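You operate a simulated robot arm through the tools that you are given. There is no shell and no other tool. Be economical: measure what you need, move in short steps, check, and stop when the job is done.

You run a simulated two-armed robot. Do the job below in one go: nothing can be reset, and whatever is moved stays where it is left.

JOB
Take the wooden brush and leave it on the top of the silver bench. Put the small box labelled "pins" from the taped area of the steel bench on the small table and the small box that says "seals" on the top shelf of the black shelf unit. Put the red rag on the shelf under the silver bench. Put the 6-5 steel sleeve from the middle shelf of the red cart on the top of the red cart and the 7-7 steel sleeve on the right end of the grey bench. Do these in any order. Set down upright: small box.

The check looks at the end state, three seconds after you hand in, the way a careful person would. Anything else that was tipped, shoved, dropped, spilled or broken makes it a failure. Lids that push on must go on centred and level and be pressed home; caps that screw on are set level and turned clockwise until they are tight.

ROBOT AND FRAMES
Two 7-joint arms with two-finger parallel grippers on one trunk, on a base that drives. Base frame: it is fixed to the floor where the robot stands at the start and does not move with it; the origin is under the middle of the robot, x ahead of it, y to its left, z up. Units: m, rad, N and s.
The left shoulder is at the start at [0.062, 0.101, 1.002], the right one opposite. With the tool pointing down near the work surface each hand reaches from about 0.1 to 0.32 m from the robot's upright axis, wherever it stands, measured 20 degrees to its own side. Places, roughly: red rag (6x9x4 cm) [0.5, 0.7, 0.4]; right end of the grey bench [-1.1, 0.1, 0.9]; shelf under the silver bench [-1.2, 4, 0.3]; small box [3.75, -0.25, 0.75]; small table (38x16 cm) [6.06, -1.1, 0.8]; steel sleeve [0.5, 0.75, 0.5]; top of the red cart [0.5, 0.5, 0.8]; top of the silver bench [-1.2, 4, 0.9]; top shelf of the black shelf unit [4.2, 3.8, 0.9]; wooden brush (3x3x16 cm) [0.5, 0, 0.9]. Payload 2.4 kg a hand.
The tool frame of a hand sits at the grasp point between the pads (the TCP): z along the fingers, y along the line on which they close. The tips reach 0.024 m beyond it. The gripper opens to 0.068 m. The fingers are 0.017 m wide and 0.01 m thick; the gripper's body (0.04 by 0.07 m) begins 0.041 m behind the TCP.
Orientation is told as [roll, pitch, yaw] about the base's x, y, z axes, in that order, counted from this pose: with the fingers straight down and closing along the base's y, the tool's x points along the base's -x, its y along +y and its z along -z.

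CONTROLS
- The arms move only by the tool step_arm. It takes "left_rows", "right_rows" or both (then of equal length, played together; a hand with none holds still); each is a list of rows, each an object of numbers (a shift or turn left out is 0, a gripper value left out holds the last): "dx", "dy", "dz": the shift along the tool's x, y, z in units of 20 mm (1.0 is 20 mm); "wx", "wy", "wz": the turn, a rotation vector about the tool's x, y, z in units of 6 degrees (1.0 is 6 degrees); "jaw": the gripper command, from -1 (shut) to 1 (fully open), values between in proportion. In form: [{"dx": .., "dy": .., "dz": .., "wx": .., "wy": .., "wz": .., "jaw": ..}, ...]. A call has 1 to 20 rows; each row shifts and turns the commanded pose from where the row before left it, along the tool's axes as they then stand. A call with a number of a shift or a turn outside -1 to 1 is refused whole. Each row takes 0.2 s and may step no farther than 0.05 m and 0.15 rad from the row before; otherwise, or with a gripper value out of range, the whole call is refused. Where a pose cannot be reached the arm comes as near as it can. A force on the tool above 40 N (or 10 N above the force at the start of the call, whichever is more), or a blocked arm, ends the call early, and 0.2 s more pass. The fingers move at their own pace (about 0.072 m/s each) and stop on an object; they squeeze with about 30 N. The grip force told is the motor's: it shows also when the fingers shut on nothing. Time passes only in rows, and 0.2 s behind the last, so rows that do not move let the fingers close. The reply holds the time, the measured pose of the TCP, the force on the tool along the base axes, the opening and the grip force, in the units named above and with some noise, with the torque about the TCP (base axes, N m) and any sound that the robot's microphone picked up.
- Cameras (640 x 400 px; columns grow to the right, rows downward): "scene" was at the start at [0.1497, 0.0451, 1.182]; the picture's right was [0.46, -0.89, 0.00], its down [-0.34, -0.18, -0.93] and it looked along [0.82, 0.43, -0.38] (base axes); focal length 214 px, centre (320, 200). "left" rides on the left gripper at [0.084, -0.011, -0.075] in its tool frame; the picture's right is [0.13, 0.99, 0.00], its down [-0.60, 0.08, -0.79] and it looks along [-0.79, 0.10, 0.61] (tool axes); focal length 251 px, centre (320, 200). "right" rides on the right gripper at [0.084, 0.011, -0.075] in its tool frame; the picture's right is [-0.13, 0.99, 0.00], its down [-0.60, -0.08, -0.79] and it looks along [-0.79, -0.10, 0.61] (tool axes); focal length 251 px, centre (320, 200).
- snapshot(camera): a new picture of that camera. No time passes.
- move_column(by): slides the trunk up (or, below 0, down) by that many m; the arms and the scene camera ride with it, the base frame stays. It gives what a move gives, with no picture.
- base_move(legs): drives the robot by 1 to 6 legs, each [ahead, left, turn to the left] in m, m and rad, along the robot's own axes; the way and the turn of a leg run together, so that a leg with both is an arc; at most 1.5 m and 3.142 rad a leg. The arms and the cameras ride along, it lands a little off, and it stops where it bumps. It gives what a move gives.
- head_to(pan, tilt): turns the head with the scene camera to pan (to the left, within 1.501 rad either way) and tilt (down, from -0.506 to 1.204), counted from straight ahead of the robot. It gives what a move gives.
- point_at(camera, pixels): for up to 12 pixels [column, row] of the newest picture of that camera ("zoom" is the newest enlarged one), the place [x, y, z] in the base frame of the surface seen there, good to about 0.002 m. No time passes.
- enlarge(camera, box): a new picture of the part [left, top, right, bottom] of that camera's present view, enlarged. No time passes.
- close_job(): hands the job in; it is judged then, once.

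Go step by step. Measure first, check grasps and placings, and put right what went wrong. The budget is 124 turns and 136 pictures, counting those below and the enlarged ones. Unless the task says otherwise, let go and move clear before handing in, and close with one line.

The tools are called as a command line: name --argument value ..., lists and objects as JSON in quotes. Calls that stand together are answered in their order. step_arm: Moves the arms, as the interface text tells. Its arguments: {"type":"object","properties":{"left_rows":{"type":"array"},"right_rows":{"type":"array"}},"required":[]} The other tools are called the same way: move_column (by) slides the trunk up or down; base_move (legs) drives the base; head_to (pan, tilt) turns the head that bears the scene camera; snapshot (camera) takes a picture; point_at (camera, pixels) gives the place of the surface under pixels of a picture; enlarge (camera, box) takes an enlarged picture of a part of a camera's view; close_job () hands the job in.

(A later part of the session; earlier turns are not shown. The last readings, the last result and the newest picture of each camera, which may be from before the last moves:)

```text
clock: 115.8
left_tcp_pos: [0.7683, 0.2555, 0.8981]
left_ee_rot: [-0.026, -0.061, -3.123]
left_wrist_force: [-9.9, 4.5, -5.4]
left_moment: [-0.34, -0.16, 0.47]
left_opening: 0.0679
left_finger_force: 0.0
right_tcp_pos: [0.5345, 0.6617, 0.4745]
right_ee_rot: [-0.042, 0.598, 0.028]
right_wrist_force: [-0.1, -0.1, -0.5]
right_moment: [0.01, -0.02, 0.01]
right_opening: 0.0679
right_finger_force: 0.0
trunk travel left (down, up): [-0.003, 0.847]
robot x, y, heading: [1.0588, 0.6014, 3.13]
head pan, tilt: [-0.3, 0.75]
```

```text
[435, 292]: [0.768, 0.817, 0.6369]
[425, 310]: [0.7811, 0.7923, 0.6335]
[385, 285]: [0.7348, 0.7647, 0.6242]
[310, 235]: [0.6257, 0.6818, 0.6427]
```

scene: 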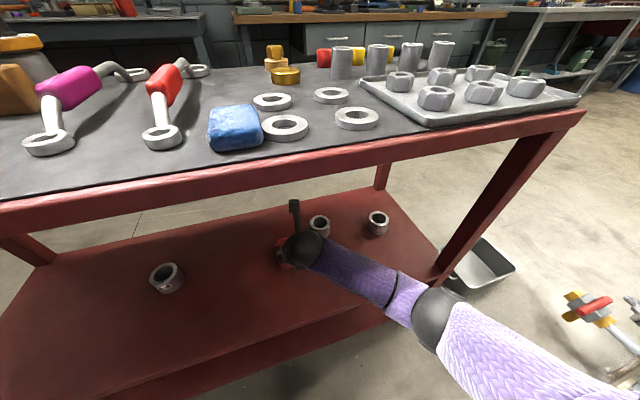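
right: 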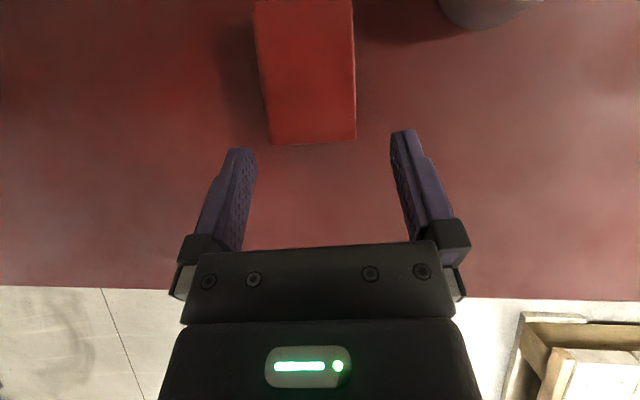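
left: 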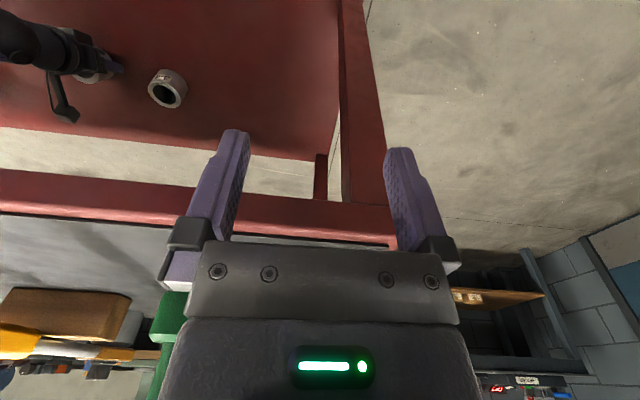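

Clear. I drive 4.5 cm in at this height.

base_move --legs '[[0.045, 0, 0]]'

step_arm --right_rows '[{"wx": -0.38, "wz": 0.55}, {}]'

snapshot --camera "right"

```text
clock: 116.7
left_tcp_pos: [0.7248, 0.2549, 0.9001]
left_ee_rot: [-0.025, -0.061, -3.122]
left_wrist_force: [-10.2, 4.3, -5.2]
left_moment: [-0.36, -0.17, 0.48]
left_opening: 0.0679
left_finger_force: 0.0
right_tcp_pos: [0.4905, 0.6616, 0.4723]
right_ee_rot: [-0.043, 0.598, 0.028]
right_wrist_force: [-0.2, -1.0, 1.2]
right_moment: [-0.01, -0.01, 0.01]
right_opening: 0.0679
right_finger_force: 0.0
trunk travel left (down, up): [-0.003, 0.847]
robot x, y, heading: [1.008, 0.597, 3.127]
head pan, tilt: [-0.3, 0.75]
```

```text
clock: 117.3
left_tcp_pos: [0.7247, 0.255, 0.8993]
left_ee_rot: [-0.027, -0.061, -3.121]
left_wrist_force: [-5.8, 3.3, -4.0]
left_moment: [-0.2, -0.06, 0.37]
left_opening: 0.068
left_finger_force: 0.1
right_tcp_pos: [0.489, 0.6616, 0.4733]
right_ee_rot: [-0.043, 0.593, -0.044]
right_wrist_force: [-0.2, 0.2, 0.4]
right_moment: [-0.02, 0.01, -0.03]
right_opening: 0.0679
right_finger_force: 0.1
trunk travel left (down, up): [-0.003, 0.847]
robot x, y, heading: [1.0075, 0.6009, 3.131]
head pan, tilt: [-0.3, 0.75]
```

```text
78 pictures are left
```

right: 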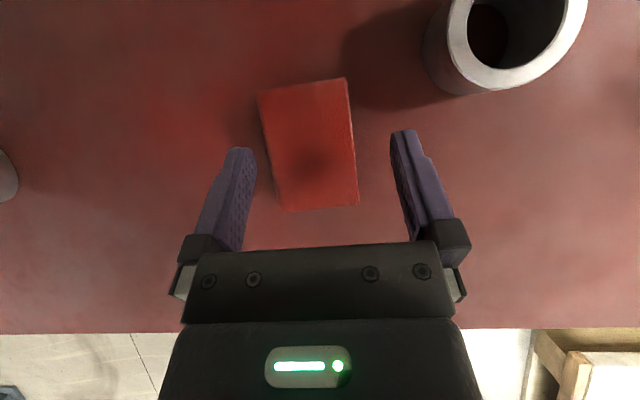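

Straddled. I shift 7 mm and descend over the rag, then close.

step_arm --right_rows '[{"dy": -0.38}, {"dx": -0.54, "dz": 0.8}, {"dx": -0.54, "dz": 0.8}, {"dx": -0.54, "dz": 0.8}, {"dx": -0.2, "dz": 0.3}, {}]'

snapshot --camera "right"

step_arm --right_rows '[{"jaw": -1}, {"jaw": -1}, {"jaw": -1}, {"jaw": -1}, {"jaw": -1}]'

snapshot --camera "right"

```text
clock: 118.7
left_tcp_pos: [0.7265, 0.2557, 0.8997]
left_ee_rot: [-0.027, -0.062, -3.122]
left_wrist_force: [-9.3, 3.7, -5.3]
left_moment: [-0.29, -0.12, 0.44]
left_opening: 0.0682
left_finger_force: 0.0
right_tcp_pos: [0.4903, 0.6523, 0.4113]
right_ee_rot: [-0.043, 0.598, -0.042]
right_wrist_force: [7.2, 1.1, 17.1]
right_moment: [0.66, -0.14, -0.32]
right_opening: 0.0683
right_finger_force: 0.0
trunk travel left (down, up): [-0.003, 0.847]
robot x, y, heading: [1.0154, 0.5999, 3.132]
head pan, tilt: [-0.3, 0.75]
```

```text
77 pictures are left
```

right: 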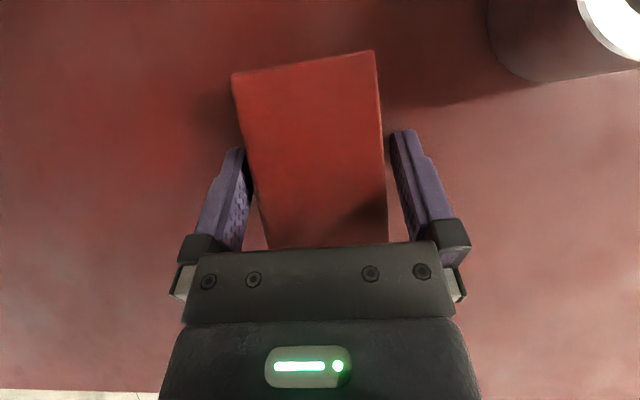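

```text
clock: 119.9
left_tcp_pos: [0.7266, 0.2564, 0.9007]
left_ee_rot: [-0.024, -0.062, -3.121]
left_wrist_force: [-9.2, 3.9, -5.2]
left_moment: [-0.28, -0.18, 0.45]
left_opening: 0.0683
left_finger_force: 0.1
right_tcp_pos: [0.489, 0.6541, 0.4105]
right_ee_rot: [-0.039, 0.599, -0.042]
right_wrist_force: [-0.5, 22.4, 29.3]
right_moment: [1.57, 0.16, -0.13]
right_opening: 0.0602
right_finger_force: 29.9
trunk travel left (down, up): [-0.003, 0.847]
robot x, y, heading: [1.0102, 0.6023, 3.132]
head pan, tilt: [-0.3, 0.75]
```

```text
76 pictures are left
```

right: 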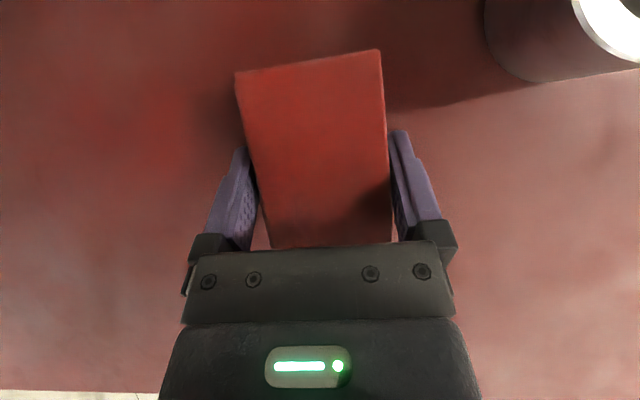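

Rag gripped. Lift 3 cm and back straight out.

step_arm --right_rows '[{"dx": 0.56, "dz": -0.83}, {"dx": 0.28, "dz": -0.42}, {}]'

base_move --legs '[[-0.27, 0, 0]]'

snapshot --camera "right"

snapshot --camera "scene"

```text
clock: 120.7
left_tcp_pos: [0.725, 0.2555, 0.8985]
left_ee_rot: [-0.025, -0.061, -3.124]
left_wrist_force: [-9.4, 3.6, -3.8]
left_moment: [-0.32, -0.21, 0.5]
left_opening: 0.0675
left_finger_force: 0.1
right_tcp_pos: [0.4899, 0.6531, 0.4381]
right_ee_rot: [-0.045, 0.594, -0.042]
right_wrist_force: [0.0, -0.4, 0.0]
right_moment: [0.0, -0.03, 0.06]
right_opening: 0.0599
right_finger_force: 29.8
trunk travel left (down, up): [-0.003, 0.847]
robot x, y, heading: [1.011, 0.6018, 3.126]
head pan, tilt: [-0.3, 0.75]
```

```text
clock: 122.6
left_tcp_pos: [0.9944, 0.2528, 0.8985]
left_ee_rot: [-0.025, -0.062, -3.123]
left_wrist_force: [-9.3, 3.7, -4.1]
left_moment: [-0.29, -0.16, 0.41]
left_opening: 0.0681
left_finger_force: 0.0
right_tcp_pos: [0.7605, 0.6502, 0.4393]
right_ee_rot: [-0.042, 0.593, -0.04]
right_wrist_force: [0.4, 0.2, -0.6]
right_moment: [0.03, -0.03, 0.02]
right_opening: 0.0599
right_finger_force: 29.2
trunk travel left (down, up): [-0.003, 0.847]
robot x, y, heading: [1.2798, 0.5956, 3.133]
head pan, tilt: [-0.3, 0.75]
```

```text
75 pictures are left
```

right: 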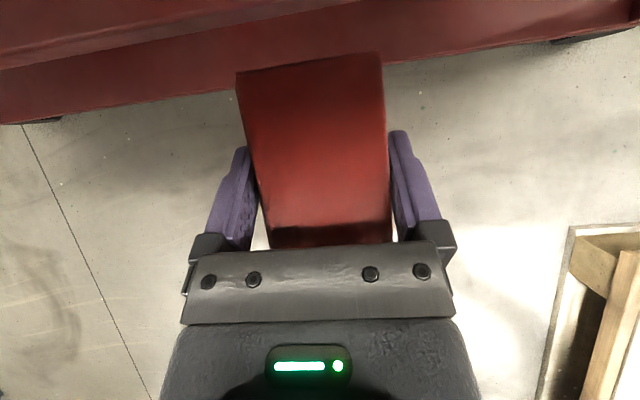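

```text
74 pictures are left
```

scene: 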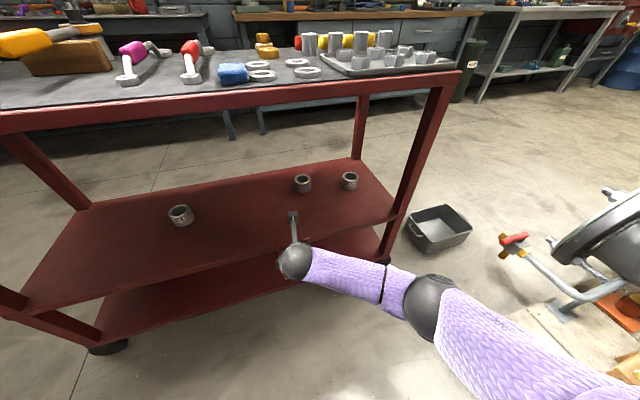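

Rag is securely held. Next the brush with the left hand; its camera must be flipped to the outside too, so I move it off the body and spin the wrist.

step_arm --left_rows '[{"dx": -1}, {"dx": -1}, {"dx": -1, "dz": -0.5}, {"wz": -1}, {"wz": -1}, {"wz": -1}, {"wz": -1}, {"wz": -1}, {"wz": -1}, {"wz": -1}, {"wz": -1}, {"wz": -1}, {"wz": -1}, {"wz": -1}, {"wz": -1}, {"wz": -1}, {"wz": -1}, {"wz": -1}, {"wz": -1}]'

step_arm --left_rows '[{"wz": -1}, {"wz": -1}, {"wz": -1}, {"wz": -1}, {"wz": -1}, {"wz": -1}, {"wz": -1}, {"wz": -1}, {"wz": -1}, {"wz": -1}, {"wz": -1}, {"wz": -1}, {"wz": -1}, {"wz": -1}]'

```text
clock: 123.4
left_tcp_pos: [0.941, 0.2509, 0.9097]
left_ee_rot: [-0.027, -0.072, -3.113]
left_wrist_force: [-9.4, -0.2, -6.0]
left_moment: [0.09, 0.11, -0.07]
left_opening: 0.0679
left_finger_force: 0.1
right_tcp_pos: [0.7617, 0.6497, 0.4405]
right_ee_rot: [-0.042, 0.593, -0.043]
right_wrist_force: [0.4, 0.4, 0.2]
right_moment: [0.01, 0.01, 0.01]
right_opening: 0.0597
right_finger_force: 29.9
trunk travel left (down, up): [-0.003, 0.847]
robot x, y, heading: [1.2829, 0.5957, 3.129]
head pan, tilt: [-0.3, 0.75]
stopped in row 3 (left hand): the force on the tool passed its limit at 64 N (the readings are from after the stop); the commanded pose is now the measured one
```

```text
clock: 126.4
left_tcp_pos: [0.9411, 0.2504, 0.9092]
left_ee_rot: [-0.074, 0.02, -1.645]
left_wrist_force: [0.5, -0.6, -0.7]
left_moment: [0.0, 0.01, 0.01]
left_opening: 0.0678
left_finger_force: 0.1
right_tcp_pos: [0.7607, 0.6497, 0.4384]
right_ee_rot: [-0.042, 0.593, -0.041]
right_wrist_force: [0.0, -0.2, -1.1]
right_moment: [-0.01, 0.02, 0.01]
right_opening: 0.0596
right_finger_force: 30.0
trunk travel left (down, up): [-0.003, 0.847]
robot x, y, heading: [1.2838, 0.5983, 3.127]
head pan, tilt: [-0.3, 0.75]
```

Halfway; the rest of the spin now.

step_arm --left_rows '[{"wz": -1}, {"wz": -1}, {"wz": -1}, {"wz": -1}, {"wz": -1}, {"wz": -1}, {"wz": -1}, {"wz": -1}, {"wz": -1}, {"wz": -1}, {"wz": -1}, {"wz": -1}, {"wz": -1}, {"wz": -1}, {"wz": -1}, {"wz": -0.7}]'

move_column --by 0.3

base_move --legs '[[-0.03, 0.22, 0]]'

head_to --pan 0.3 --tilt 0.75

snapshot --camera "scene"

snapshot --camera "left"

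```text
clock: 129.8
left_tcp_pos: [0.9411, 0.2508, 0.9107]
left_ee_rot: [0.026, 0.071, 0.0]
left_wrist_force: [-0.6, 0.1, 0.4]
left_moment: [0.01, -0.01, -0.03]
left_opening: 0.0683
left_finger_force: 0.0
right_tcp_pos: [0.7617, 0.6504, 0.4382]
right_ee_rot: [-0.043, 0.593, -0.041]
right_wrist_force: [-0.2, -0.7, -0.8]
right_moment: [0.0, 0.02, 0.01]
right_opening: 0.0595
right_finger_force: 30.0
trunk travel left (down, up): [-0.003, 0.847]
robot x, y, heading: [1.2774, 0.5988, 3.122]
head pan, tilt: [-0.3, 0.75]
```

```text
clock: 132.8
left_tcp_pos: [0.9401, 0.2518, 1.2102]
left_ee_rot: [0.024, 0.07, -0.002]
left_wrist_force: [0.5, -0.4, 0.8]
left_moment: [0.01, -0.01, -0.01]
left_opening: 0.0682
left_finger_force: 0.1
right_tcp_pos: [0.7616, 0.6508, 0.7368]
right_ee_rot: [-0.043, 0.592, -0.042]
right_wrist_force: [0.3, -0.1, -0.6]
right_moment: [0.03, 0.01, -0.01]
right_opening: 0.0594
right_finger_force: 29.9
trunk travel left (down, up): [-0.303, 0.547]
robot x, y, heading: [1.2835, 0.6023, 3.129]
head pan, tilt: [-0.3, 0.75]
```

```text
clock: 134.5
left_tcp_pos: [0.9658, 0.0302, 1.2092]
left_ee_rot: [0.024, 0.071, -0.003]
left_wrist_force: [-1.2, 0.7, -0.1]
left_moment: [0.04, -0.02, 0.03]
left_opening: 0.0679
left_finger_force: 0.1
right_tcp_pos: [0.7876, 0.4305, 0.7392]
right_ee_rot: [-0.043, 0.593, -0.043]
right_wrist_force: [0.2, 0.2, -0.2]
right_moment: [0.01, 0.04, 0.01]
right_opening: 0.0597
right_finger_force: 29.8
trunk travel left (down, up): [-0.303, 0.547]
robot x, y, heading: [1.307, 0.3757, 3.125]
head pan, tilt: [-0.3, 0.75]
```

```text
clock: 135.5
left_tcp_pos: [0.9661, 0.0293, 1.2086]
left_ee_rot: [0.026, 0.072, -0.002]
left_wrist_force: [-0.1, -0.8, -0.8]
left_moment: [-0.05, 0.01, 0.02]
left_opening: 0.0678
left_finger_force: 0.0
right_tcp_pos: [0.7878, 0.4311, 0.7389]
right_ee_rot: [-0.042, 0.593, -0.043]
right_wrist_force: [-0.2, -0.8, -0.7]
right_moment: [-0.01, 0.01, 0.01]
right_opening: 0.0595
right_finger_force: 29.9
trunk travel left (down, up): [-0.303, 0.547]
robot x, y, heading: [1.313, 0.3772, 3.128]
head pan, tilt: [0.3, 0.75]
```

```text
73 pictures are left
```

scene: 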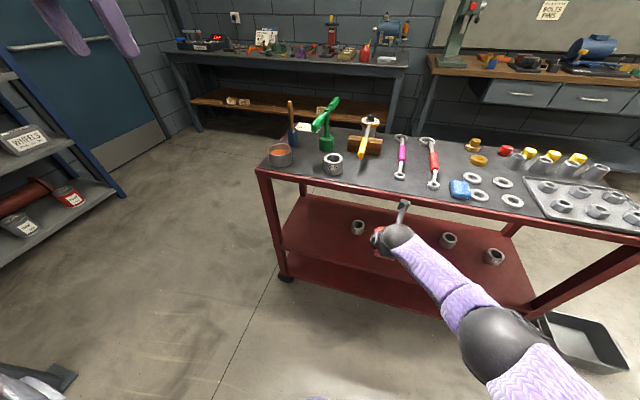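

```text
72 pictures are left
```

left: 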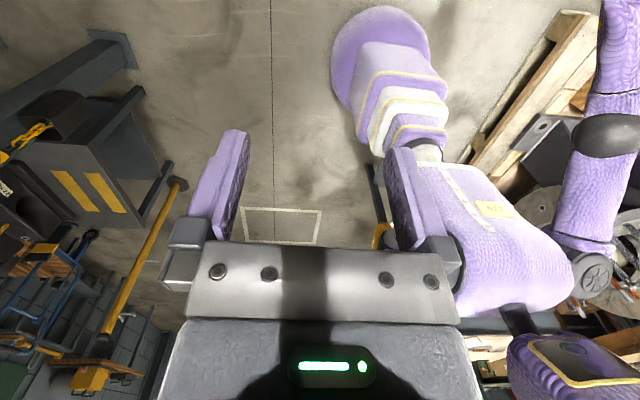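

Brush stands at (291,115). I'll take it from the cart's right end; first I tuck the rag hand back, up and to the right for travel.

step_arm --right_rows '[{"dx": -0.18, "dy": 0.67, "dz": -0.93}, {"dx": -0.18, "dy": 0.67, "dz": -0.93}, {"dx": -0.18, "dy": 0.67, "dz": -0.93}, {"dx": -0.18, "dy": 0.67, "dz": -0.93}, {"dx": -0.18, "dy": 0.67, "dz": -0.93}, {"dx": -0.18, "dy": 0.67, "dz": -0.93}, {"dx": -0.18, "dy": 0.67, "dz": -0.93}, {"dx": -0.18, "dy": 0.67, "dz": -0.93}, {"dx": -0.18, "dy": 0.67, "dz": -0.93}, {"dx": -0.18, "dy": 0.67, "dz": -0.93}, {"dx": -0.18, "dy": 0.67, "dz": -0.93}, {"dx": -0.18, "dy": 0.67, "dz": -0.93}, {"dx": -0.18, "dy": 0.67, "dz": -0.93}, {"dx": -0.18, "dy": 0.67, "dz": -0.93}]'

base_move --legs '[[0, 0.45, 0], [0.74, 0.73, 0], [0, 0, -1.557]]'

head_to --pan 0.1 --tilt 0.6

snapshot --camera "scene"

```text
clock: 138.5
left_tcp_pos: [0.9673, 0.0301, 1.2093]
left_ee_rot: [0.025, 0.071, -0.002]
left_wrist_force: [1.1, 0.4, 0.3]
left_moment: [-0.02, 0.04, 0.02]
left_opening: 0.0681
left_finger_force: 0.2
right_tcp_pos: [0.9798, 0.6196, 0.9196]
right_ee_rot: [-0.043, 0.593, -0.044]
right_wrist_force: [0.2, 0.7, -2.6]
right_moment: [0.0, 0.0, 0.0]
right_opening: 0.0593
right_finger_force: 30.0
trunk travel left (down, up): [-0.303, 0.547]
robot x, y, heading: [1.3092, 0.3755, 3.128]
head pan, tilt: [0.3, 0.75]
```

```text
clock: 149.9
left_tcp_pos: [0.2056, -0.4607, 1.2099]
left_ee_rot: [0.025, 0.072, -1.549]
left_wrist_force: [0.2, -0.6, -1.1]
left_moment: [0.02, -0.02, 0.01]
left_opening: 0.068
left_finger_force: 0.1
right_tcp_pos: [0.7957, -0.4582, 0.9202]
right_ee_rot: [-0.042, 0.594, -1.589]
right_wrist_force: [0.5, 0.6, 0.2]
right_moment: [0.02, 0.01, 0.02]
right_opening: 0.0595
right_finger_force: 30.4
trunk travel left (down, up): [-0.303, 0.547]
robot x, y, heading: [0.5613, -0.7962, 1.586]
head pan, tilt: [0.3, 0.75]
```

```text
clock: 150.7
left_tcp_pos: [0.205, -0.4613, 1.2108]
left_ee_rot: [0.025, 0.073, -1.55]
left_wrist_force: [0.1, -0.3, -0.1]
left_moment: [-0.01, 0.03, -0.04]
left_opening: 0.0682
left_finger_force: 0.1
right_tcp_pos: [0.7951, -0.4573, 0.9199]
right_ee_rot: [-0.043, 0.593, -1.588]
right_wrist_force: [0.1, 0.2, 0.2]
right_moment: [-0.02, -0.01, -0.02]
right_opening: 0.0594
right_finger_force: 30.0
trunk travel left (down, up): [-0.303, 0.547]
robot x, y, heading: [0.5567, -0.798, 1.58]
head pan, tilt: [0.099, 0.6]
```

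```text
71 pictures are left
```

scene: 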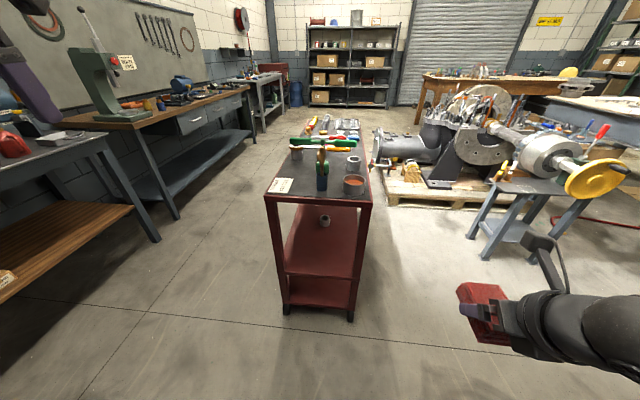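

Clear view of the cart's right end, brush at (322,165). I zoom and measure the handle.

enlarge --camera "scene" --box '[270, 130, 380, 200]'

point_at --camera "zoom" --pixels '[[300, 95], [302, 115], [303, 140], [303, 165], [302, 200], [300, 240], [300, 275], [480, 260]]'

```text
5.71 times, centred on (325, 165) of scene
```

zoom: 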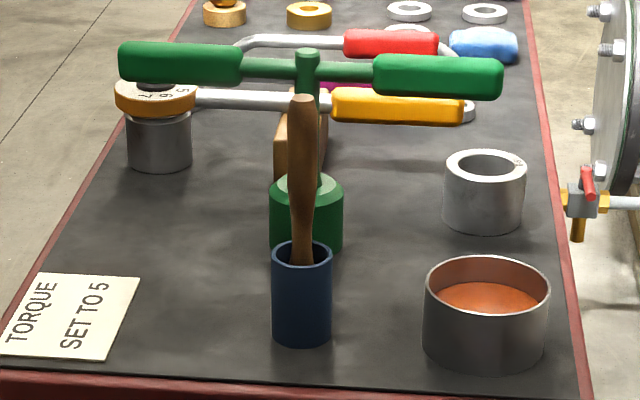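

```text
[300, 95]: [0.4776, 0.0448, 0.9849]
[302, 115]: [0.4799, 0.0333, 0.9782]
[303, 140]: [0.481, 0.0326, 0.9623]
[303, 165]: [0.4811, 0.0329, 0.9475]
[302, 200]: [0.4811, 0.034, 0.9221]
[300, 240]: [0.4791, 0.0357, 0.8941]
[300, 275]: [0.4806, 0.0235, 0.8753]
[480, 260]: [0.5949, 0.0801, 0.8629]
```

Handle centre ≈(0.480,0.044), top 0.985. I bring the left hand inward, add a little tilt, and drive so it is above the handle.

step_arm --left_rows '[{"dy": 1}, {"dy": 1}, {"dy": 1}, {"dy": 1}, {"dy": 1}, {"dy": 1}, {"dy": 1}, {"dy": 1}, {"dy": 1}, {"dy": 1}, {"wy": 1}]'

base_move --legs '[[0.48, -0.075, -0.01]]'

snapshot --camera "left"

```text
clock: 153.1
left_tcp_pos: [0.226, -0.4565, 1.2147]
left_ee_rot: [0.027, 0.177, -1.551]
left_wrist_force: [-1.0, 0.3, -0.7]
left_moment: [0.02, 0.0, 0.0]
left_opening: 0.0681
left_finger_force: 0.1
left hand out of reach, approached as far as the arm can: row 2, 3, 4, 5, 6, 7, 8, 9, 10
right_tcp_pos: [0.7949, -0.4586, 0.9208]
right_ee_rot: [-0.041, 0.594, -1.59]
right_wrist_force: [0.2, 0.3, -0.1]
right_moment: [-0.05, -0.02, 0.0]
right_opening: 0.0594
right_finger_force: 29.7
trunk travel left (down, up): [-0.303, 0.547]
robot x, y, heading: [0.5572, -0.797, 1.582]
head pan, tilt: [0.099, 0.6]
```

```text
clock: 156.0
left_tcp_pos: [0.2995, 0.0264, 1.2141]
left_ee_rot: [0.026, 0.175, -1.554]
left_wrist_force: [0.3, 0.6, -0.8]
left_moment: [0.01, 0.02, 0.0]
left_opening: 0.0679
left_finger_force: 0.0
right_tcp_pos: [0.8711, 0.0215, 0.9207]
right_ee_rot: [-0.042, 0.593, -1.597]
right_wrist_force: [1.0, -0.1, -0.4]
right_moment: [0.01, -0.02, 0.0]
right_opening: 0.0595
right_finger_force: 29.9
trunk travel left (down, up): [-0.303, 0.547]
robot x, y, heading: [0.6321, -0.3129, 1.575]
head pan, tilt: [0.099, 0.6]
```

```text
69 pictures are left
```

left: 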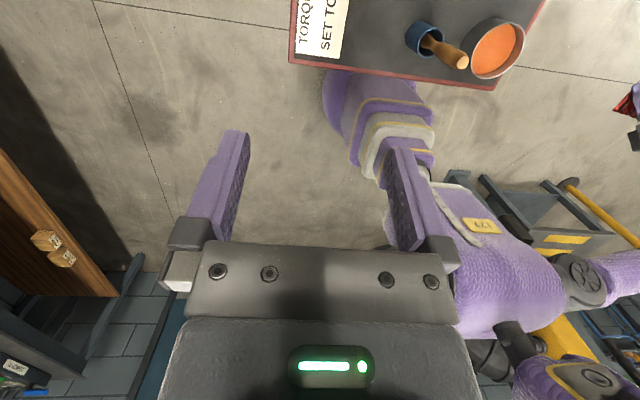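

The left hand stays 0.33 m to the side, so I shift the base right to bring it over the handle instead.

base_move --legs '[[0.016, -0.181, 0.0]]'

move_column --by -0.16

snapshot --camera "left"

snapshot --camera "scene"

```text
clock: 157.5
left_tcp_pos: [0.482, 0.0443, 1.2149]
left_ee_rot: [0.027, 0.177, -1.557]
left_wrist_force: [0.7, 1.1, 0.0]
left_moment: [-0.02, -0.01, -0.01]
left_opening: 0.0679
left_finger_force: 0.1
right_tcp_pos: [1.0529, 0.0368, 0.9207]
right_ee_rot: [-0.042, 0.593, -1.599]
right_wrist_force: [-1.1, 0.2, -0.2]
right_moment: [-0.01, -0.01, 0.01]
right_opening: 0.0593
right_finger_force: 30.0
trunk travel left (down, up): [-0.303, 0.547]
robot x, y, heading: [0.8146, -0.2993, 1.571]
head pan, tilt: [0.099, 0.6]
```

```text
clock: 159.3
left_tcp_pos: [0.4799, 0.0438, 1.0546]
left_ee_rot: [0.026, 0.177, -1.56]
left_wrist_force: [0.2, -0.7, -1.1]
left_moment: [0.01, 0.03, 0.05]
left_opening: 0.0682
left_finger_force: 0.0
right_tcp_pos: [1.0525, 0.0394, 0.7493]
right_ee_rot: [-0.04, 0.554, -1.596]
right_wrist_force: [-1.0, -0.4, -0.8]
right_moment: [-0.02, 0.01, -0.02]
right_opening: 0.0592
right_finger_force: 30.0
trunk travel left (down, up): [-0.143, 0.707]
robot x, y, heading: [0.8192, -0.298, 1.572]
head pan, tilt: [0.099, 0.6]
```

```text
68 pictures are left
```

left: 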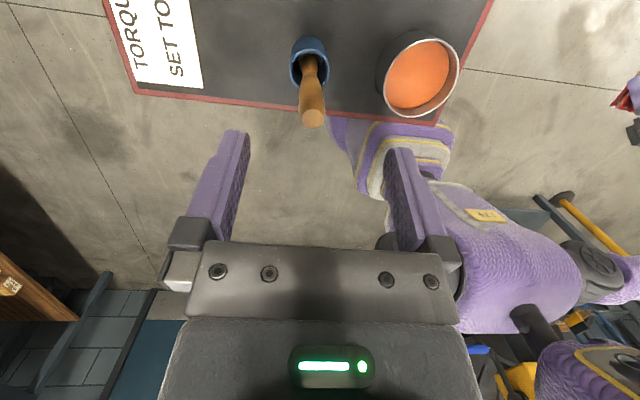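

```text
67 pictures are left
```

scene: 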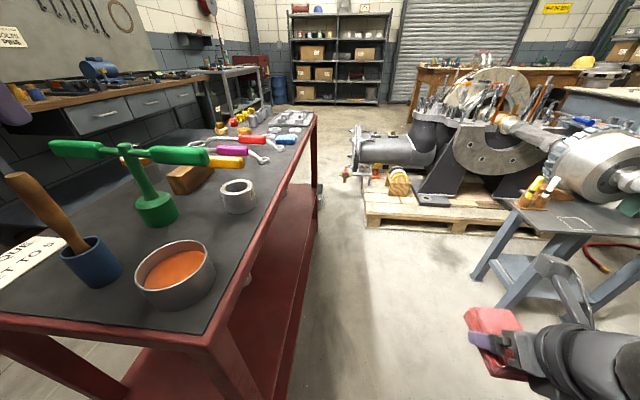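

Handle top centred between fingers in plan. I descend 10 cm with the left arm and view.

step_arm --left_rows '[{"dx": -0.17, "dz": 0.98}, {"dx": -0.17, "dz": 0.98}, {"dx": -0.17, "dz": 0.98}, {"dx": -0.17, "dz": 0.98}, {"dx": -0.17, "dz": 0.98}, {}]'

snapshot --camera "scene"

snapshot --camera "left"

```text
clock: 160.7
left_tcp_pos: [0.478, 0.045, 0.9561]
left_ee_rot: [0.028, 0.177, -1.563]
left_wrist_force: [-0.3, 0.2, 0.0]
left_moment: [0.02, 0.0, 0.01]
left_opening: 0.0682
left_finger_force: 0.2
left hand out of reach, approached as far as the arm can: row 3
right_tcp_pos: [1.0534, 0.0415, 0.7492]
right_ee_rot: [-0.04, 0.555, -1.597]
right_wrist_force: [0.1, -0.2, -1.2]
right_moment: [-0.01, -0.02, 0.02]
right_opening: 0.0596
right_finger_force: 29.9
trunk travel left (down, up): [-0.143, 0.707]
robot x, y, heading: [0.8152, -0.2935, 1.571]
head pan, tilt: [0.099, 0.6]
```

```text
66 pictures are left
```

scene: 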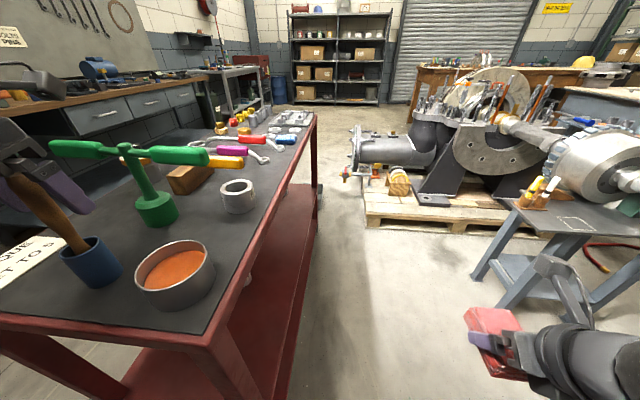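

```text
65 pictures are left
```

left: 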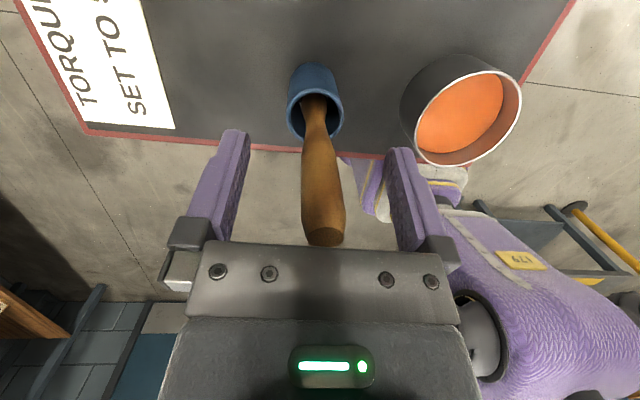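

The handle is between the fingers. Close, then lift by the column.

step_arm --left_rows '[{"jaw": -1}, {"jaw": -1}, {"jaw": -1}, {"jaw": -1}, {"jaw": -1}]'

move_column --by 0.22

snapshot --camera "left"

snapshot --camera "scene"

```text
clock: 161.9
left_tcp_pos: [0.478, 0.0438, 0.9555]
left_ee_rot: [0.032, 0.175, -1.562]
left_wrist_force: [0.5, 0.2, 0.2]
left_moment: [-0.01, 0.04, 0.02]
left_opening: 0.0176
left_finger_force: 29.9
right_tcp_pos: [1.0535, 0.0413, 0.75]
right_ee_rot: [-0.04, 0.556, -1.597]
right_wrist_force: [-0.5, -0.4, 0.3]
right_moment: [0.0, 0.0, 0.01]
right_opening: 0.0594
right_finger_force: 30.5
trunk travel left (down, up): [-0.143, 0.707]
robot x, y, heading: [0.8145, -0.2946, 1.569]
head pan, tilt: [0.099, 0.6]
```

```text
clock: 164.2
left_tcp_pos: [0.4791, 0.0426, 1.1746]
left_ee_rot: [0.028, 0.174, -1.561]
left_wrist_force: [0.8, -0.8, 0.0]
left_moment: [-0.02, -0.02, -0.03]
left_opening: 0.0174
left_finger_force: 30.2
right_tcp_pos: [1.0535, 0.041, 0.9693]
right_ee_rot: [-0.04, 0.554, -1.597]
right_wrist_force: [0.3, 0.1, -0.5]
right_moment: [-0.01, -0.01, 0.01]
right_opening: 0.0595
right_finger_force: 29.7
trunk travel left (down, up): [-0.363, 0.487]
robot x, y, heading: [0.8133, -0.2966, 1.575]
head pan, tilt: [0.099, 0.6]
```

```text
64 pictures are left
```

left: 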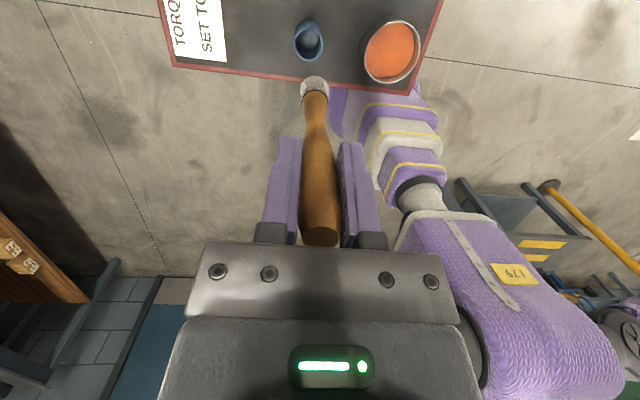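

```text
63 pictures are left
```

scene: 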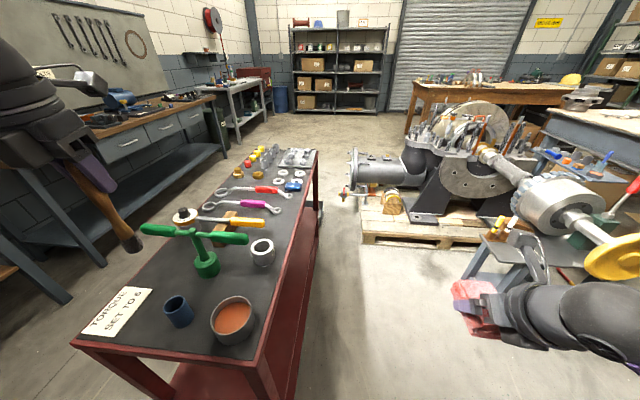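

Brush is out, nothing else disturbed. I drive down the aisle toward the silver bench.

base_move --legs '[[-0.35, 0, 0], [0, 1.1, 0], [1.5, 0, 0], [1.3, 0, 0]]'

head_to --pan 0.5 --tilt 0.5

snapshot --camera "scene"

```text
clock: 185.0
left_tcp_pos: [-0.6769, 2.4965, 1.1767]
left_ee_rot: [0.027, 0.177, -1.543]
left_wrist_force: [0.0, -0.1, -0.1]
left_moment: [-0.02, 0.01, -0.01]
left_opening: 0.0175
left_finger_force: 30.1
right_tcp_pos: [-0.1025, 2.5006, 0.9688]
right_ee_rot: [-0.039, 0.556, -1.579]
right_wrist_force: [-0.5, -0.7, -0.2]
right_moment: [0.02, 0.0, 0.0]
right_opening: 0.0596
right_finger_force: 29.9
trunk travel left (down, up): [-0.363, 0.487]
robot x, y, heading: [-0.3368, 2.159, 1.588]
head pan, tilt: [0.099, 0.6]
```

```text
clock: 185.9
left_tcp_pos: [-0.6778, 2.4953, 1.1752]
left_ee_rot: [0.028, 0.177, -1.544]
left_wrist_force: [0.3, 0.3, -0.1]
left_moment: [0.01, 0.02, 0.01]
left_opening: 0.0177
left_finger_force: 30.3
right_tcp_pos: [-0.1041, 2.5012, 0.9701]
right_ee_rot: [-0.042, 0.554, -1.581]
right_wrist_force: [0.5, 0.5, -0.3]
right_moment: [0.0, 0.0, 0.03]
right_opening: 0.0595
right_finger_force: 30.2
trunk travel left (down, up): [-0.363, 0.487]
robot x, y, heading: [-0.3362, 2.1619, 1.585]
head pan, tilt: [0.499, 0.499]
```

```text
62 pictures are left
```

scene: 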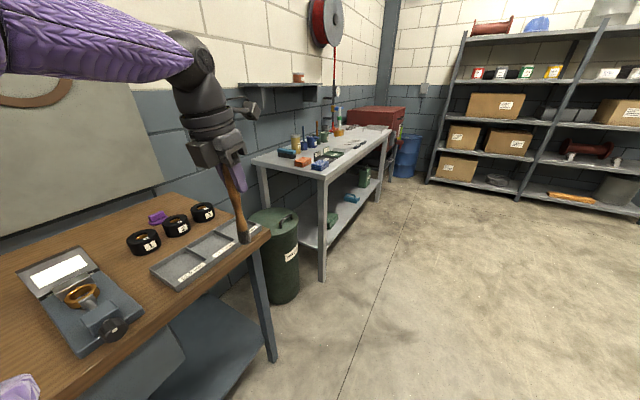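

Silver bench is ahead with a shelf beneath. I measure its edges.

point_at --camera "scene" --pixels '[[318, 172], [390, 132], [252, 160], [330, 240], [378, 183], [365, 150], [345, 138], [320, 150], [350, 205]]'

base_move --legs '[[1.1, -0.15, 0], [0.65, 0, 0], [0, 0, 1.56]]'

head_to --pan 0.0 --tilt 0.55

snapshot --camera "scene"

```text
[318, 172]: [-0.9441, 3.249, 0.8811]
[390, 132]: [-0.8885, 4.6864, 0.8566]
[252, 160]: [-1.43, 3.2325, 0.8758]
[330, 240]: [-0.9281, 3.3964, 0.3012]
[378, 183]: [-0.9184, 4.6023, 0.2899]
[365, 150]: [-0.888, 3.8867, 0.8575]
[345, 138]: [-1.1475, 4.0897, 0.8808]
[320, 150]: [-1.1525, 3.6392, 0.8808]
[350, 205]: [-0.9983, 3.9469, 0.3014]
```

```text
clock: 198.6
left_tcp_pos: [-0.5657, 3.5696, 1.1763]
left_ee_rot: [0.027, 0.175, 0.016]
left_wrist_force: [0.2, -0.3, -0.8]
left_moment: [0.03, 0.02, 0.01]
left_opening: 0.0174
left_finger_force: 29.9
right_tcp_pos: [-0.5647, 4.1415, 0.9695]
right_ee_rot: [-0.041, 0.557, -0.021]
right_wrist_force: [0.1, 0.5, -1.2]
right_moment: [-0.02, 0.02, 0.01]
right_opening: 0.0596
right_finger_force: 30.6
trunk travel left (down, up): [-0.363, 0.487]
robot x, y, heading: [-0.225, 3.9069, -3.134]
head pan, tilt: [0.499, 0.499]
```

```text
clock: 199.5
left_tcp_pos: [-0.565, 3.5693, 1.1754]
left_ee_rot: [0.026, 0.177, 0.016]
left_wrist_force: [0.3, 0.2, 0.2]
left_moment: [0.0, 0.0, -0.01]
left_opening: 0.0175
left_finger_force: 29.5
right_tcp_pos: [-0.5631, 4.1424, 0.9691]
right_ee_rot: [-0.04, 0.555, -0.022]
right_wrist_force: [-0.1, -0.9, -1.3]
right_moment: [0.01, 0.0, -0.03]
right_opening: 0.0597
right_finger_force: 29.6
trunk travel left (down, up): [-0.363, 0.487]
robot x, y, heading: [-0.2239, 3.9046, -3.132]
head pan, tilt: [0.0, 0.55]
```

```text
61 pictures are left
```

scene: 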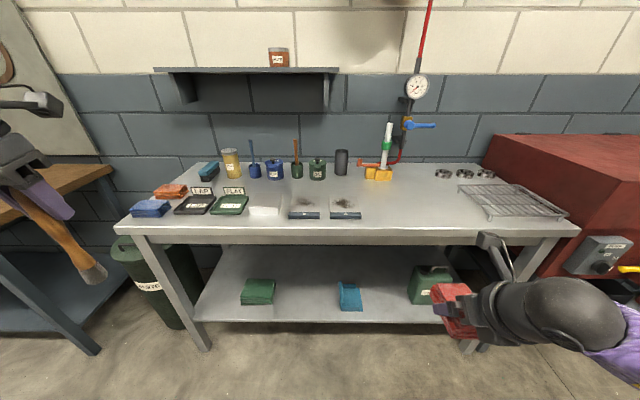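

Free area on the top around (400,200) and on the shelf around (305,290). I measure both and the surroundings.

point_at --camera "scene" --pixels '[[375, 190], [400, 215], [345, 212], [375, 173], [460, 205], [500, 200], [545, 230], [350, 238], [305, 290], [305, 305], [260, 290], [350, 295]]'

```text
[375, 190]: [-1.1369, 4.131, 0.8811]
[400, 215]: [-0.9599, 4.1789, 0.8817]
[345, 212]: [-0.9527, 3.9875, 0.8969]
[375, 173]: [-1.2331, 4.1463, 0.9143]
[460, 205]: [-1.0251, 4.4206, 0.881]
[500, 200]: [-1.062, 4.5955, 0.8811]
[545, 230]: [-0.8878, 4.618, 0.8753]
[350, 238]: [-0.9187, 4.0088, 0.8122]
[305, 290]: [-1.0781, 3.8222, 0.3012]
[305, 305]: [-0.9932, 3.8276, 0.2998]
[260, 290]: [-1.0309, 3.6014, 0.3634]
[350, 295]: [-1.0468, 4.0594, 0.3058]
```

I extend the left hand forward and pitch it up to bring the brush toward horizontal, here in free space; and bring the rag hand inward.

step_arm --left_rows '[{"dx": 0.98, "dz": 0.18}, {"dx": 0.98, "dz": 0.18}, {"dx": 0.98, "dz": 0.18}, {"dx": 0.98, "dz": 0.18}, {"wy": 1}, {"wy": 1}, {"wy": 1}, {"wy": 1}, {"wy": 1}, {"wy": 1}, {"wy": 1}, {"wy": 1}, {"wy": 1}, {"wy": 1}, {"wy": 1}, {"wy": 1}]' --right_rows '[{"dy": -1}, {"dy": -1}, {"dy": -1}, {"dy": -1}, {"dy": -1}, {"dy": -1}, {"dy": -1}, {"dy": -1}, {}, {}, {}, {}, {}, {}, {}, {}]'

snapshot --camera "left"

snapshot --camera "scene"

```text
clock: 202.9
left_tcp_pos: [-0.6446, 3.5683, 1.1755]
left_ee_rot: [0.191, 1.432, 0.202]
left_wrist_force: [-0.3, 0.4, -0.1]
left_moment: [-0.01, 0.03, 0.01]
left_opening: 0.0173
left_finger_force: 30.1
right_tcp_pos: [-0.5651, 3.982, 0.9742]
right_ee_rot: [-0.04, 0.555, -0.022]
right_wrist_force: [-0.5, -0.3, -0.1]
right_moment: [-0.02, 0.0, 0.04]
right_opening: 0.0599
right_finger_force: 29.8
trunk travel left (down, up): [-0.363, 0.487]
robot x, y, heading: [-0.2284, 3.9063, -3.136]
head pan, tilt: [0.0, 0.55]
```

```text
60 pictures are left
```

left: 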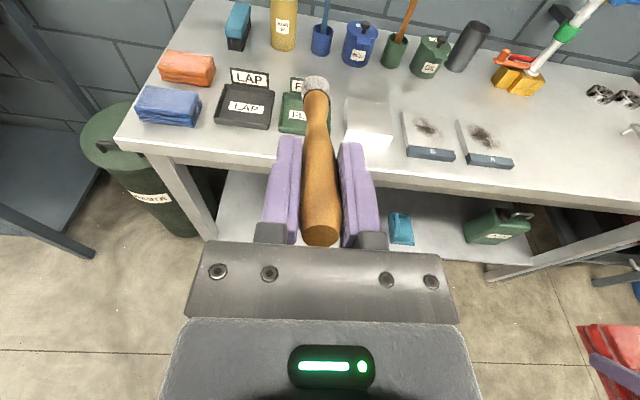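

```text
59 pictures are left
```

scene: 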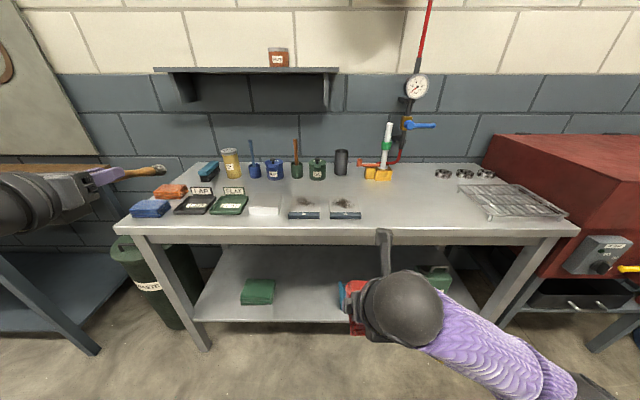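

The brush now points forward, ~18° nose-down. I pitch two more steps, and raise the rag hand so it will clear the bench when the column goes down.

step_arm --right_rows '[{"dx": 0.527, "dz": -0.85}, {"dx": 0.527, "dz": -0.85}, {"dx": 0.527, "dz": -0.85}, {"dx": 0.527, "dz": -0.85}, {"dx": 0.527, "dz": -0.85}, {"dx": 0.527, "dz": -0.85}, {"dx": 0.527, "dz": -0.85}, {"dx": 0.527, "dz": -0.85}, {"dx": 0.527, "dz": -0.85}, {"dx": 0.527, "dz": -0.85}]' --left_rows '[{"wy": 1}, {"wy": 1}, {}, {}, {}, {}, {}, {}, {}, {}]'

base_move --legs '[[0, -0.68, 0], [0.33, 0, 0]]'

snapshot --camera "left"

snapshot --camera "scene"

```text
clock: 205.1
left_tcp_pos: [-0.6449, 3.568, 1.1758]
left_ee_rot: [2.782, 1.496, 2.792]
left_wrist_force: [-0.3, 0.1, 0.3]
left_moment: [-0.03, -0.02, 0.0]
left_opening: 0.0178
left_finger_force: 30.3
right_tcp_pos: [-0.5639, 3.9894, 1.1738]
right_ee_rot: [-0.043, 0.554, -0.023]
right_wrist_force: [0.4, -0.1, -0.1]
right_moment: [0.04, 0.01, 0.04]
right_opening: 0.0596
right_finger_force: 29.6
trunk travel left (down, up): [-0.363, 0.487]
robot x, y, heading: [-0.2214, 3.9051, -3.139]
head pan, tilt: [0.0, 0.55]
```

```text
clock: 210.6
left_tcp_pos: [-0.9804, 4.2427, 1.1752]
left_ee_rot: [2.779, 1.495, 2.786]
left_wrist_force: [0.5, -0.1, -0.9]
left_moment: [0.03, -0.07, -0.02]
left_opening: 0.0174
left_finger_force: 30.0
right_tcp_pos: [-0.8964, 4.6641, 1.1748]
right_ee_rot: [-0.041, 0.553, -0.026]
right_wrist_force: [0.1, 0.9, -0.6]
right_moment: [0.01, 0.0, 0.0]
right_opening: 0.0595
right_finger_force: 30.1
trunk travel left (down, up): [-0.363, 0.487]
robot x, y, heading: [-0.5617, 4.5791, -3.138]
head pan, tilt: [0.0, 0.55]
```

```text
58 pictures are left
```

left: 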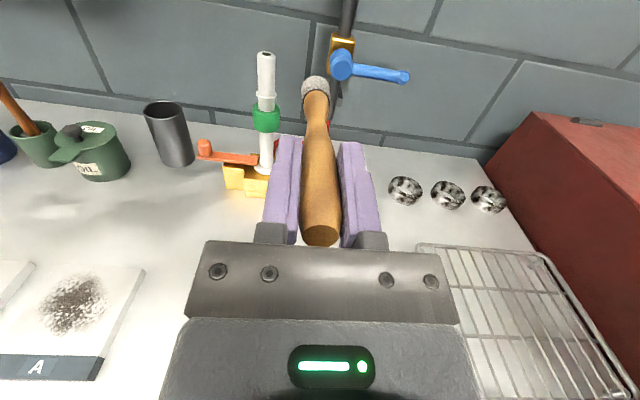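

```text
57 pictures are left
```

scene: 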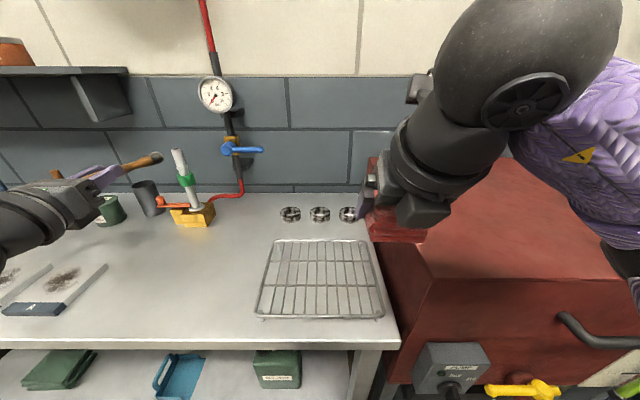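

Brush is nearly level over the clear area. I raise the rag hand further and shift left 0.1 m to keep it clear of the red cabinet, then lower the column.

step_arm --right_rows '[{"dx": 0.527, "dz": -0.85}, {"dx": 0.527, "dz": -0.85}, {"dx": 0.527, "dz": -0.85}, {"dx": 0.527, "dz": -0.85}, {"dx": 0.527, "dz": -0.85}, {"dx": 0.527, "dz": -0.85}]'

base_move --legs '[[0, 0.09, 0]]'

move_column --by -0.23

snapshot --camera "scene"

```text
clock: 212.0
left_tcp_pos: [-0.9805, 4.2428, 1.1742]
left_ee_rot: [2.781, 1.493, 2.788]
left_wrist_force: [0.0, 0.2, -0.7]
left_moment: [-0.01, 0.0, 0.01]
left_opening: 0.0174
left_finger_force: 30.2
right_tcp_pos: [-0.8959, 4.6681, 1.2942]
right_ee_rot: [-0.04, 0.554, -0.026]
right_wrist_force: [0.4, 0.7, -1.2]
right_moment: [0.0, -0.02, 0.0]
right_opening: 0.0591
right_finger_force: 29.8
trunk travel left (down, up): [-0.363, 0.487]
robot x, y, heading: [-0.5598, 4.5773, -3.136]
head pan, tilt: [0.0, 0.55]
```

```text
clock: 213.1
left_tcp_pos: [-0.9813, 4.153, 1.1748]
left_ee_rot: [2.77, 1.494, 2.776]
left_wrist_force: [-0.9, -0.2, -1.3]
left_moment: [-0.01, -0.05, -0.01]
left_opening: 0.0175
left_finger_force: 29.7
right_tcp_pos: [-0.8969, 4.5779, 1.2947]
right_ee_rot: [-0.039, 0.555, -0.027]
right_wrist_force: [0.0, -0.3, -0.9]
right_moment: [0.0, -0.03, -0.01]
right_opening: 0.0593
right_finger_force: 29.8
trunk travel left (down, up): [-0.363, 0.487]
robot x, y, heading: [-0.5601, 4.4902, -3.136]
head pan, tilt: [0.0, 0.55]
```

```text
clock: 215.5
left_tcp_pos: [-0.9794, 4.1538, 0.9453]
left_ee_rot: [2.783, 1.497, 2.792]
left_wrist_force: [0.7, 0.2, -1.0]
left_moment: [-0.02, -0.01, 0.03]
left_opening: 0.0175
left_finger_force: 30.1
right_tcp_pos: [-0.8966, 4.5786, 1.0644]
right_ee_rot: [-0.042, 0.556, -0.027]
right_wrist_force: [0.8, -0.1, -0.3]
right_moment: [0.03, -0.01, 0.0]
right_opening: 0.0593
right_finger_force: 29.7
trunk travel left (down, up): [-0.133, 0.717]
robot x, y, heading: [-0.5582, 4.4849, -3.141]
head pan, tilt: [0.0, 0.55]
```

```text
56 pictures are left
```

scene: 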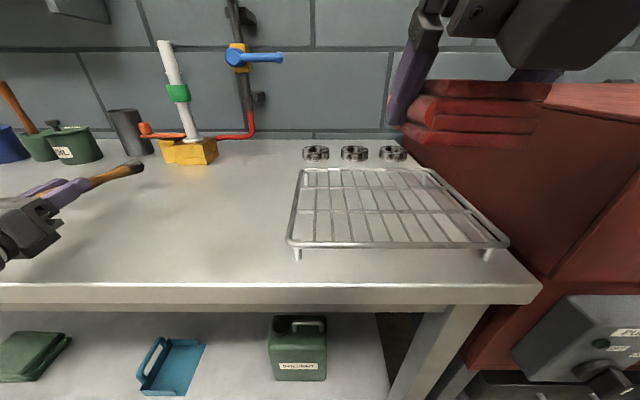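

Brush hovers over clear surface. I lower 3 cm in small steps and watch the force.

step_arm --left_rows '[{"dx": -0.5}, {"dx": -0.5}, {"dx": -0.35}, {"dx": -0.25}, {}]'

snapshot --camera "left"

enlarge --camera "scene" --box '[0, 140, 180, 270]'

```text
clock: 216.3
left_tcp_pos: [-0.9802, 4.1548, 0.9274]
left_ee_rot: [2.981, 1.478, 2.995]
left_wrist_force: [5.0, 2.4, 17.7]
left_moment: [-0.12, -1.54, 0.31]
left_opening: 0.0175
left_finger_force: 30.1
right_tcp_pos: [-0.8956, 4.5787, 1.0641]
right_ee_rot: [-0.044, 0.557, -0.028]
right_wrist_force: [0.7, -0.5, -0.7]
right_moment: [0.02, -0.01, -0.02]
right_opening: 0.0596
right_finger_force: 30.1
trunk travel left (down, up): [-0.133, 0.717]
robot x, y, heading: [-0.5582, 4.4856, -3.141]
head pan, tilt: [0.0, 0.55]
stopped in row 3 (left hand): the force on the tool passed its limit at 52 N (the readings are from after the stop); the commanded pose is now the measured one
```

```text
55 pictures are left
```

left: 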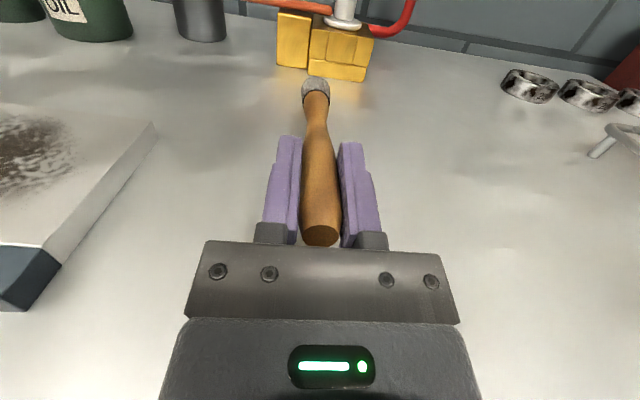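

```text
3.08 times, centred on (90, 205) of scene
```

zoom: 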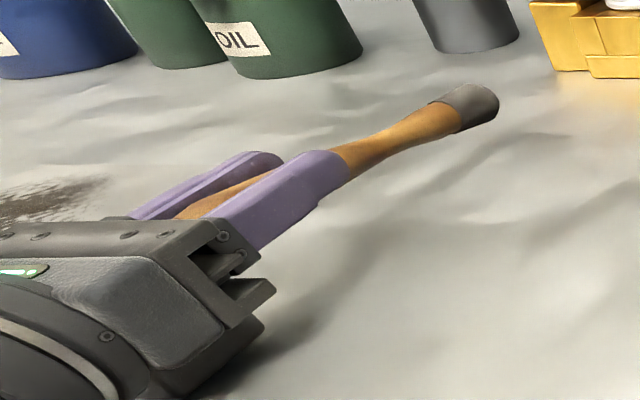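

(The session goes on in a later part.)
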